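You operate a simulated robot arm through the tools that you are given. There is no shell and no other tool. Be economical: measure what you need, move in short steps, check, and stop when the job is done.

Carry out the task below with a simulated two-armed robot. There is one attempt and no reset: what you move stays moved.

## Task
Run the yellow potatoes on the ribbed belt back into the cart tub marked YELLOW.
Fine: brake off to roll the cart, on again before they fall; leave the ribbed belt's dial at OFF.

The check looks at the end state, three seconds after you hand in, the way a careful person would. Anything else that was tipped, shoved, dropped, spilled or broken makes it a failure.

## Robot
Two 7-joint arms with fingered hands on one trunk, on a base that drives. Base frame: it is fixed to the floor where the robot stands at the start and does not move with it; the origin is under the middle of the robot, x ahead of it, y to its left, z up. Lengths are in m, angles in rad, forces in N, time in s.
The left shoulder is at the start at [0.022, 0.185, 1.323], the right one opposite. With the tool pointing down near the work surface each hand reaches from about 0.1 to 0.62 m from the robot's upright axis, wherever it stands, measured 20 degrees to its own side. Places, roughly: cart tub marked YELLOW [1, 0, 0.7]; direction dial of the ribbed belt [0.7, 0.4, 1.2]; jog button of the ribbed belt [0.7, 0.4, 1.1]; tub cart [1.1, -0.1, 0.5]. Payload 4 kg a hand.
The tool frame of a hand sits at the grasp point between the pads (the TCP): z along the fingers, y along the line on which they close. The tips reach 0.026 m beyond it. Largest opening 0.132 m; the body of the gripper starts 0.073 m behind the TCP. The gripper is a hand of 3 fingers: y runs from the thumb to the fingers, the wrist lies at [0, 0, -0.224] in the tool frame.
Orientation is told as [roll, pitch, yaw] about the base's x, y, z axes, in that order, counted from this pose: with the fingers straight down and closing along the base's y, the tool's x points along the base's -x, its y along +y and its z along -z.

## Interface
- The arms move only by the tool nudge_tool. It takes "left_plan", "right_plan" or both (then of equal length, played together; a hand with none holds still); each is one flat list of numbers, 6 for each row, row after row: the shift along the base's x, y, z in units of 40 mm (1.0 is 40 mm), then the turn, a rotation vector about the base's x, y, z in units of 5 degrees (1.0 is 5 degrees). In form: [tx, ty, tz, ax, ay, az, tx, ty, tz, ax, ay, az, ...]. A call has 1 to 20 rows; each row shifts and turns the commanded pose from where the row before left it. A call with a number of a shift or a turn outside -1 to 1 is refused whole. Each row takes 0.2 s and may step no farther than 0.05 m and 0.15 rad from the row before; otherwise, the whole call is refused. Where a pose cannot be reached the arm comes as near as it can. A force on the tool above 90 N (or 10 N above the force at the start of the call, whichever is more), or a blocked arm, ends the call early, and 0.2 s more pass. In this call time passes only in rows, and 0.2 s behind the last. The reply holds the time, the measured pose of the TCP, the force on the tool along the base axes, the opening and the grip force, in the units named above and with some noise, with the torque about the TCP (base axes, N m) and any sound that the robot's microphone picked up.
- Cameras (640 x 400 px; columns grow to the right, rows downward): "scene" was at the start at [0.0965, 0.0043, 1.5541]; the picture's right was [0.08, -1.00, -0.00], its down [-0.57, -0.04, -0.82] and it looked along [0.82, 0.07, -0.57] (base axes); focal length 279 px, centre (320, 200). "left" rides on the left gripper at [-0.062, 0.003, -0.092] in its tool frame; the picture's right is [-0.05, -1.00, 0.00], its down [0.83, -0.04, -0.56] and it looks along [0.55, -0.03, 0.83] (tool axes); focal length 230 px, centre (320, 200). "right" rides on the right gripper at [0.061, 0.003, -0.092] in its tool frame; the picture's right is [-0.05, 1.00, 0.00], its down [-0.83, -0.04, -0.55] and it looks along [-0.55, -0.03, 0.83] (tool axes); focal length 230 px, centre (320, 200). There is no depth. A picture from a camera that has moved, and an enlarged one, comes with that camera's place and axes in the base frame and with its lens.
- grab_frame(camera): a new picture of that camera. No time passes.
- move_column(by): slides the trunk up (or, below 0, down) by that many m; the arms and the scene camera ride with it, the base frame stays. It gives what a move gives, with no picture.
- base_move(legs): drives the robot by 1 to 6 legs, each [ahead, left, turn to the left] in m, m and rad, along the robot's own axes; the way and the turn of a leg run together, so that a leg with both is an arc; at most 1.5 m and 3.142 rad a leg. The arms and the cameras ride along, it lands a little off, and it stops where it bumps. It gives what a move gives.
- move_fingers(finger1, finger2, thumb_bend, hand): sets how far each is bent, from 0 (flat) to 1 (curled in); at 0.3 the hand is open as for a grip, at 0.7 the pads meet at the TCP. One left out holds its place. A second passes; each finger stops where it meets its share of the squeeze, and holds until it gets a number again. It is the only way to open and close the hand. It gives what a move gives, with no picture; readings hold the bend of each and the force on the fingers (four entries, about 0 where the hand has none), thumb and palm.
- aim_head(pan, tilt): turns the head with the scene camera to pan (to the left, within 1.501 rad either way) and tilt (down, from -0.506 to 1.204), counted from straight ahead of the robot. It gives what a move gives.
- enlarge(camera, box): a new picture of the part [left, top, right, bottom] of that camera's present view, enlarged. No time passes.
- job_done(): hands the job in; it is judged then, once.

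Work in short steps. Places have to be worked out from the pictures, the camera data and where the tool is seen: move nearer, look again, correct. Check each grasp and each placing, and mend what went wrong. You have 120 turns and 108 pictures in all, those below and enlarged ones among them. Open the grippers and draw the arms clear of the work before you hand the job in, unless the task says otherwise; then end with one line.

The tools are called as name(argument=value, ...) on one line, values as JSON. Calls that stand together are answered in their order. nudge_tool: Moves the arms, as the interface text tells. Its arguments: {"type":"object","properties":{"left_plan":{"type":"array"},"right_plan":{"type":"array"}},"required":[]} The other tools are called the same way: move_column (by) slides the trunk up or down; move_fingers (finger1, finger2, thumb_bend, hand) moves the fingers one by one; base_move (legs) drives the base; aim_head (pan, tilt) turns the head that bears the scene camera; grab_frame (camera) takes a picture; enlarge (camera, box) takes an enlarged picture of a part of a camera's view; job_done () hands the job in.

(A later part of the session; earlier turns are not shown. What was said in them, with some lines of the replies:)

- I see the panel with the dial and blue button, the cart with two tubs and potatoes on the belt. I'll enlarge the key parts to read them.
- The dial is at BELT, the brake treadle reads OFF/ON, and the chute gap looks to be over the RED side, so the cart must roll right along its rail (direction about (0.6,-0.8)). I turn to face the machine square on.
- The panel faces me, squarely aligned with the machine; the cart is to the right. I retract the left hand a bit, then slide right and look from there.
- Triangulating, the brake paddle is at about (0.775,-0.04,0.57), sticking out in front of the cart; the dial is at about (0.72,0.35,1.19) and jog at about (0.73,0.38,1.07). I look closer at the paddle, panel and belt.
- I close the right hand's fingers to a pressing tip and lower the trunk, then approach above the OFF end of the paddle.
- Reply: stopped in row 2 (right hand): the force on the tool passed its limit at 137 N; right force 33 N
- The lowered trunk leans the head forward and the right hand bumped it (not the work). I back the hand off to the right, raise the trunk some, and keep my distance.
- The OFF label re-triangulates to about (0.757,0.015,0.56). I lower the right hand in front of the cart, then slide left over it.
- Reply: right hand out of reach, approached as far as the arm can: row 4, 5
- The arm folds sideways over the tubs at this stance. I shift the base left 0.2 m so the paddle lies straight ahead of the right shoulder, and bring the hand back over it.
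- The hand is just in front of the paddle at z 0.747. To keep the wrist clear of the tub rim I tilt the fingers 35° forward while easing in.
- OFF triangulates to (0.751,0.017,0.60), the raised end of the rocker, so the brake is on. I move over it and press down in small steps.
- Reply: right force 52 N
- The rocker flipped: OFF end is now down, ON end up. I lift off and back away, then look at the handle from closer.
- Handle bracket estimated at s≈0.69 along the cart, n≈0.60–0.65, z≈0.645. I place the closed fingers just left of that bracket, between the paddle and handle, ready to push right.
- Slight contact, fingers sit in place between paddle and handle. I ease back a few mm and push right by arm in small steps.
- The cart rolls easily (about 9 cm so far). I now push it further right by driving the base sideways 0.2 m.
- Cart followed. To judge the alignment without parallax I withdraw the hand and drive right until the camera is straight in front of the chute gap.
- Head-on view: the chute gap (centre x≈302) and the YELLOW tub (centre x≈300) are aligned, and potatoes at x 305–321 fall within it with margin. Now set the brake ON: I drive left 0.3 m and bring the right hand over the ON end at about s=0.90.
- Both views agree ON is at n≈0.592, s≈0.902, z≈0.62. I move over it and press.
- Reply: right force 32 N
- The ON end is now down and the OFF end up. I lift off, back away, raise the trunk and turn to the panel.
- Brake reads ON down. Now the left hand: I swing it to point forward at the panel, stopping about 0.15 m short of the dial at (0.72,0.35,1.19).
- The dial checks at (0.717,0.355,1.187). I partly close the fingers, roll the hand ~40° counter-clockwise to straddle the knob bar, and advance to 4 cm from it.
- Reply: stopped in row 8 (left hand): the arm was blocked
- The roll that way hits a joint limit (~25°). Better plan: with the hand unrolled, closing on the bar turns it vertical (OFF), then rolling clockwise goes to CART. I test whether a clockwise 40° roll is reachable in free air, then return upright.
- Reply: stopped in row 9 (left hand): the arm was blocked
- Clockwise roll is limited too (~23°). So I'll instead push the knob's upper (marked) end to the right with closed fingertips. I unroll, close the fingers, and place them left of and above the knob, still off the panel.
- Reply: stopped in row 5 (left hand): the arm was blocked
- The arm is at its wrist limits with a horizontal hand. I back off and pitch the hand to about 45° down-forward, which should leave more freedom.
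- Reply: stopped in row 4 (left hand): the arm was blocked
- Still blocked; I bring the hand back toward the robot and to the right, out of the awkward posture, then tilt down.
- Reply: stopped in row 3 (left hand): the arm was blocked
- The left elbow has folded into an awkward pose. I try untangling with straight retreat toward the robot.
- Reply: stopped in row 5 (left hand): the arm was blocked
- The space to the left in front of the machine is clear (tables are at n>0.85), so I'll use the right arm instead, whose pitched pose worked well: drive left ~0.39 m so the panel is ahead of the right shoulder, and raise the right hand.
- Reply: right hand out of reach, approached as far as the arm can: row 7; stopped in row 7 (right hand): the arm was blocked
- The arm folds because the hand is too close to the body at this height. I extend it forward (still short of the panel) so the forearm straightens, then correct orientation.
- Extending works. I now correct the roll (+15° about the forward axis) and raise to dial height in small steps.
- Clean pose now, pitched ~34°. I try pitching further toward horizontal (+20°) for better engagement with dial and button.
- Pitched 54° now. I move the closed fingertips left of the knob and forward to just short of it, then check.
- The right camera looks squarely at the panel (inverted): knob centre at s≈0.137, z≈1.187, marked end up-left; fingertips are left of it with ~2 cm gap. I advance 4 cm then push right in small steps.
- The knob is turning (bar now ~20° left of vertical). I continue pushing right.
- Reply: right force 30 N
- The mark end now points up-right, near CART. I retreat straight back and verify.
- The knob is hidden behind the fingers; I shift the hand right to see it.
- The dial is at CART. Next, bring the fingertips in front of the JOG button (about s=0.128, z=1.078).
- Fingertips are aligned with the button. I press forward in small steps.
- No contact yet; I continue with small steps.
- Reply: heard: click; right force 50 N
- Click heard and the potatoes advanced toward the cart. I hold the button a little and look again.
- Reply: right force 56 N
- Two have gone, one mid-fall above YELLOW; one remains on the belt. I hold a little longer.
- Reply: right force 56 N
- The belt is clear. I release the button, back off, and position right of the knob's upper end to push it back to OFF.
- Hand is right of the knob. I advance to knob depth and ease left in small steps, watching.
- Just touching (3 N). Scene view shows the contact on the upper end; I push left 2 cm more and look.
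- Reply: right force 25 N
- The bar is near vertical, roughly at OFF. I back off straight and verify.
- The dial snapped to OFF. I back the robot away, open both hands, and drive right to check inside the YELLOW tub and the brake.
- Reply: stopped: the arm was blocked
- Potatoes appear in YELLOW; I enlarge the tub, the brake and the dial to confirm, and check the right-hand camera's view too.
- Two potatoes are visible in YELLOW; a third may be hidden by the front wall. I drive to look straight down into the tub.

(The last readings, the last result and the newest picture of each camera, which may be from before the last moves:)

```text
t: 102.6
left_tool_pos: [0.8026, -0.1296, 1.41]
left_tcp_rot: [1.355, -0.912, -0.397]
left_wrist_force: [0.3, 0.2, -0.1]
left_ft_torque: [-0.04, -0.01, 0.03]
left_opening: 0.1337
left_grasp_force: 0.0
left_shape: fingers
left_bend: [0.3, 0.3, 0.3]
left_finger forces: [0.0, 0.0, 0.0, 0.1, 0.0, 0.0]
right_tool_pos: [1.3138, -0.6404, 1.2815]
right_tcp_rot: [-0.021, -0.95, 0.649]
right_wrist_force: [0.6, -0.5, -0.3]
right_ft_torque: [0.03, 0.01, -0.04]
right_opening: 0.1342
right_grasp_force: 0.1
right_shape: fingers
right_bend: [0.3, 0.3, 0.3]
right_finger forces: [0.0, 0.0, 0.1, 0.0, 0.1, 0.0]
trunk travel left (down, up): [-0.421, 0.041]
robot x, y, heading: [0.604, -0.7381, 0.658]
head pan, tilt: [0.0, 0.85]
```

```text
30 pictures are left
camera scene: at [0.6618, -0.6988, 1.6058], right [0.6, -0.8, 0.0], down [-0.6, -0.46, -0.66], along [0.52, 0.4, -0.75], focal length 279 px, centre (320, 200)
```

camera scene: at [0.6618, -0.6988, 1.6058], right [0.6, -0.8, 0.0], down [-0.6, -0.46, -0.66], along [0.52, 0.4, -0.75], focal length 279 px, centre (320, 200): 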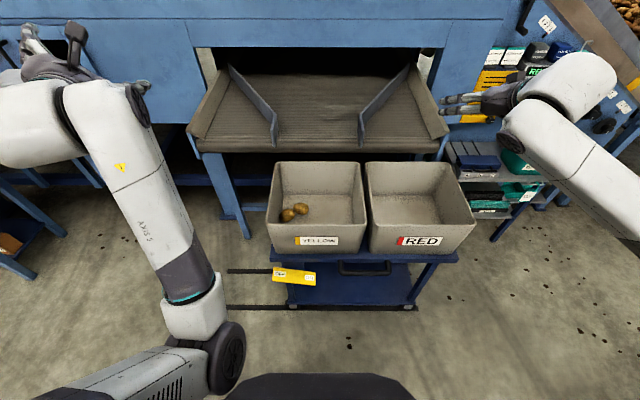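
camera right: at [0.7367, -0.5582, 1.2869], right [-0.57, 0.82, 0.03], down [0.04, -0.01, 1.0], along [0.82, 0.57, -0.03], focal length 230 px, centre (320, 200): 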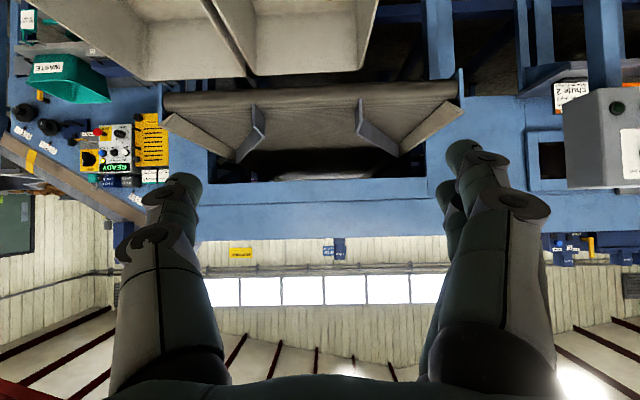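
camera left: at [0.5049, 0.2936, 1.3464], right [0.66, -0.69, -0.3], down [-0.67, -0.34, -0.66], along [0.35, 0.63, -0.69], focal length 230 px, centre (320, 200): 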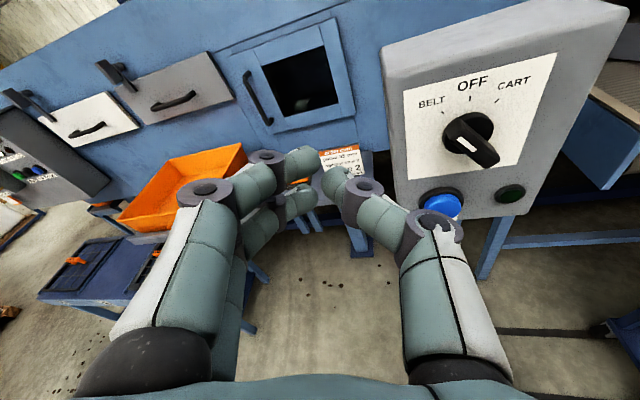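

enlarge(camera="scene", box=[250, 150, 370, 290])

```text
2.86 times, centred on (310, 220) of scene
camera zoom: at [0.6618, -0.6988, 1.6058], right [0.6, -0.8, 0.0], down [-0.6, -0.46, -0.66], along [0.52, 0.4, -0.75], focal length 796 px, centre (349, 143)
```

zoom: 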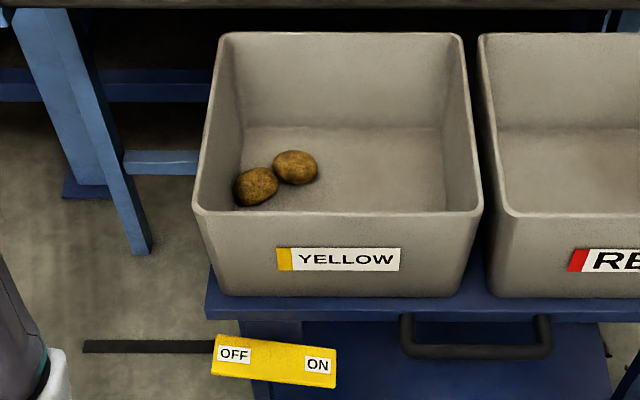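

Only two are visible; I look from further over the tub for the third.

nudge_tool(right_plan=[-0.8, -0.6, 0, 0, 0, 0, -0.8, -0.6, 0, 0, 0, 0, -0.8, -0.6, 0, 0, 0, 0])

base_move(legs=[[0.15, 0, 0]])

aim_head(pan=0.1, tilt=1.1)

grab_frame(camera="scene")

```text
t: 103.4
left_tool_pos: [0.8006, -0.1312, 1.4118]
left_tcp_rot: [1.356, -0.913, -0.399]
left_wrist_force: [0.4, 0.0, 0.2]
left_ft_torque: [-0.04, -0.02, 0.0]
left_opening: 0.1339
left_grasp_force: 0.1
left_shape: fingers
left_bend: [0.3, 0.3, 0.3]
left_finger forces: [0.1, 0.1, 0.0, 0.0, 0.0, 0.0]
right_tool_pos: [1.2133, -0.7101, 1.285]
right_tcp_rot: [-0.014, -0.951, 0.647]
right_wrist_force: [-0.5, 2.2, 0.4]
right_ft_torque: [0.01, -0.05, -0.03]
right_opening: 0.1345
right_grasp_force: 0.1
right_shape: fingers
right_bend: [0.3, 0.3, 0.3]
right_finger forces: [0.0, 0.0, 0.0, 0.1, 0.1, 0.0]
trunk travel left (down, up): [-0.421, 0.041]
robot x, y, heading: [0.6064, -0.7425, 0.65]
head pan, tilt: [0.0, 0.85]
```

```text
t: 104.8
left_tool_pos: [0.9162, -0.0411, 1.4112]
left_tcp_rot: [1.358, -0.912, -0.402]
left_wrist_force: [0.8, 0.7, -0.1]
left_ft_torque: [0.02, -0.02, 0.01]
left_opening: 0.1338
left_grasp_force: 0.0
left_shape: fingers
left_bend: [0.3, 0.3, 0.3]
left_finger forces: [0.0, 0.0, 0.0, 0.0, 0.0, 0.0]
right_tool_pos: [1.3333, -0.6209, 1.2847]
right_tcp_rot: [-0.02, -0.951, 0.65]
right_wrist_force: [-0.6, -0.3, -0.1]
right_ft_torque: [0.0, 0.0, 0.01]
right_opening: 0.1344
right_grasp_force: 0.1
right_shape: fingers
right_bend: [0.3, 0.3, 0.3]
right_finger forces: [0.0, 0.1, 0.1, 0.0, 0.0, 0.0]
trunk travel left (down, up): [-0.421, 0.041]
robot x, y, heading: [0.7296, -0.6478, 0.651]
head pan, tilt: [0.0, 0.85]
```

```text
t: 105.6
left_tool_pos: [0.9203, -0.0386, 1.4112]
left_tcp_rot: [1.354, -0.91, -0.398]
left_wrist_force: [-0.2, -1.0, 0.2]
left_ft_torque: [0.02, -0.01, 0.0]
left_opening: 0.134
left_grasp_force: 0.0
left_shape: fingers
left_bend: [0.3, 0.3, 0.3]
left_finger forces: [0.0, 0.0, 0.1, 0.0, 0.1, 0.0]
right_tool_pos: [1.3362, -0.6195, 1.2828]
right_tcp_rot: [-0.02, -0.949, 0.65]
right_wrist_force: [-0.3, 0.7, 0.2]
right_ft_torque: [-0.01, 0.01, 0.01]
right_opening: 0.1345
right_grasp_force: 0.1
right_shape: fingers
right_bend: [0.3, 0.3, 0.3]
right_finger forces: [0.1, 0.0, 0.1, 0.0, 0.0, 0.1]
trunk travel left (down, up): [-0.421, 0.041]
robot x, y, heading: [0.7251, -0.6477, 0.647]
head pan, tilt: [0.099, 1.1]
```

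```text
28 pictures are left
camera scene: at [0.7646, -0.6125, 1.5882], right [0.68, -0.73, 0.0], down [-0.65, -0.61, -0.45], along [0.33, 0.31, -0.89], focal length 279 px, centre (320, 200)
```

scene: 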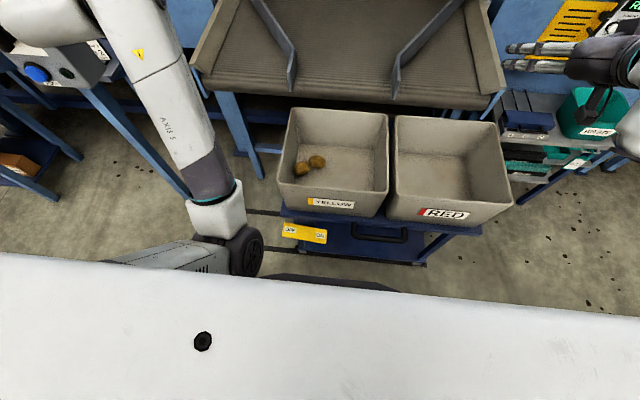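

enlarge(camera="scene", box=[260, 90, 540, 250])

```text
2.29 times, centred on (400, 170) of scene
camera zoom: at [0.7646, -0.6125, 1.5882], right [0.68, -0.73, 0.0], down [-0.65, -0.61, -0.45], along [0.33, 0.31, -0.89], focal length 637 px, centre (137, 269)
```

zoom: 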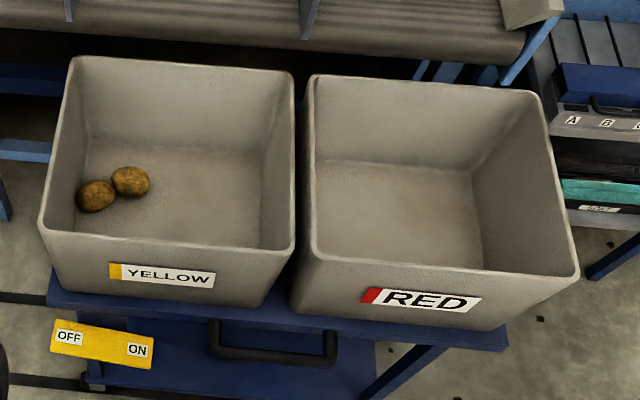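

The strip behind the front walls is hidden from here. I'll use the right hand's camera: tilt the hand down and bring it over the tubs.

nudge_tool(right_plan=[0, 0, 0, -0.6, 0.8, 0, 0, 0, 0, -0.6, 0.8, 0, 0, 0, 0, -0.6, 0.8, 0, 0, 0, 0, -0.6, 0.8, 0, 0, 0, 0, -0.6, 0.8, 0, 0, 0, 0, -0.6, 0.8, 0, 0, 0, 0, -0.6, 0.8, 0, 0, 0, 0, -0.6, 0.8, 0, 0, 0, 0, -0.6, 0.8, 0])

grab_frame(camera="right")

```text
t: 107.6
left_tool_pos: [0.9197, -0.0381, 1.4112]
left_tcp_rot: [1.355, -0.913, -0.397]
left_wrist_force: [-0.6, -0.2, 0.4]
left_ft_torque: [-0.03, 0.03, -0.02]
left_opening: 0.1337
left_grasp_force: 0.0
left_shape: fingers
left_bend: [0.3, 0.3, 0.3]
left_finger forces: [0.0, 0.0, 0.0, 0.0, 0.0, 0.0]
right_tool_pos: [1.3348, -0.6188, 1.283]
right_tcp_rot: [-0.013, -0.162, 0.648]
right_wrist_force: [-0.6, 1.1, -0.4]
right_ft_torque: [-0.01, -0.01, -0.02]
right_opening: 0.1348
right_grasp_force: 0.1
right_shape: fingers
right_bend: [0.3, 0.3, 0.3]
right_finger forces: [0.0, 0.0, 0.0, 0.0, 0.1, 0.1]
trunk travel left (down, up): [-0.421, 0.041]
robot x, y, heading: [0.7256, -0.6461, 0.645]
head pan, tilt: [0.099, 1.1]
```

```text
26 pictures are left
camera right: at [1.2726, -0.6612, 1.3646], right [-0.56, 0.83, -0.01], down [0.6, 0.41, 0.68], along [0.57, 0.38, -0.73], focal length 230 px, centre (320, 200)
```

right: 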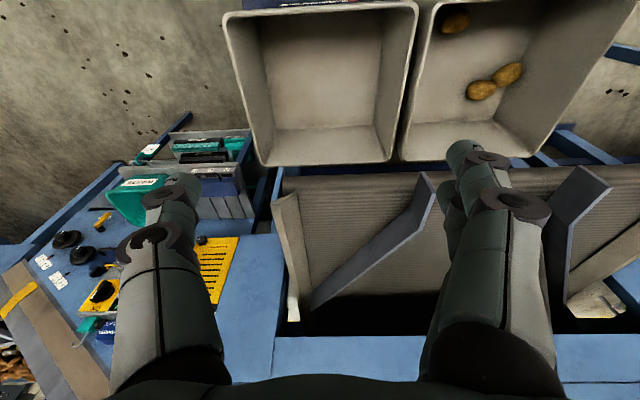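

All three potatoes are in YELLOW, RED is empty, brake ON end is down, dial OFF. I back the robot and arms clear.

base_move(legs=[[-0.4, 0, 0]])

aim_head(pan=0.15, tilt=0.6)

grab_frame(camera="scene")

```text
t: 110.0
left_tool_pos: [0.6048, -0.2759, 1.4111]
left_tcp_rot: [1.354, -0.912, -0.388]
left_wrist_force: [0.3, -0.4, 0.3]
left_ft_torque: [-0.01, -0.02, 0.01]
left_opening: 0.1341
left_grasp_force: 0.0
left_shape: fingers
left_bend: [0.3, 0.3, 0.3]
left_finger forces: [0.0, 0.0, 0.0, 0.1, 0.0, 0.0]
right_tool_pos: [1.024, -0.8544, 1.2819]
right_tcp_rot: [-0.017, -0.161, 0.657]
right_wrist_force: [0.4, -0.8, -0.6]
right_ft_torque: [-0.02, -0.01, 0.03]
right_opening: 0.1346
right_grasp_force: 0.0
right_shape: fingers
right_bend: [0.3, 0.3, 0.3]
right_finger forces: [0.0, 0.0, 0.1, 0.0, 0.0, 0.0]
trunk travel left (down, up): [-0.421, 0.041]
robot x, y, heading: [0.4072, -0.8909, 0.659]
head pan, tilt: [0.099, 1.1]
```

```text
t: 111.0
left_tool_pos: [0.6037, -0.2769, 1.412]
left_tcp_rot: [1.354, -0.911, -0.39]
left_wrist_force: [0.5, 0.5, 0.0]
left_ft_torque: [0.03, 0.01, -0.01]
left_opening: 0.1342
left_grasp_force: 0.0
left_shape: fingers
left_bend: [0.3, 0.3, 0.3]
left_finger forces: [0.0, 0.0, 0.0, 0.0, 0.0, 0.1]
right_tool_pos: [1.0224, -0.8542, 1.2844]
right_tcp_rot: [-0.014, -0.164, 0.655]
right_wrist_force: [-0.2, 0.3, -0.4]
right_ft_torque: [0.03, 0.01, 0.0]
right_opening: 0.1342
right_grasp_force: 0.0
right_shape: fingers
right_bend: [0.3, 0.3, 0.3]
right_finger forces: [0.1, 0.0, 0.0, 0.0, 0.1, 0.0]
trunk travel left (down, up): [-0.421, 0.041]
robot x, y, heading: [0.4151, -0.8892, 0.662]
head pan, tilt: [0.15, 0.6]
```

```text
25 pictures are left
camera scene: at [0.4665, -0.8318, 1.6266], right [0.72, -0.69, 0.0], down [-0.39, -0.41, -0.82], along [0.57, 0.59, -0.57], focal length 279 px, centre (320, 200)
```

scene: 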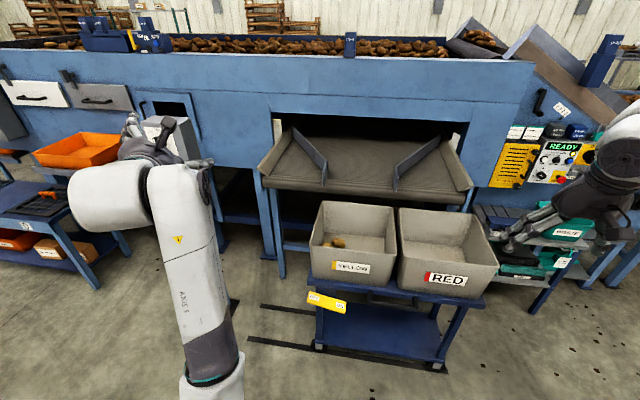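

Everything is in order, the robot is clear, and both hands are open, so I hand in.

job_done()

```text
The job is handed in.
```

All three potatoes from the ribbed belt are in the YELLOW tub, RED is empty, the cart brake was set back ON before they fell, the belt's dial is at OFF, and the job is handed in.
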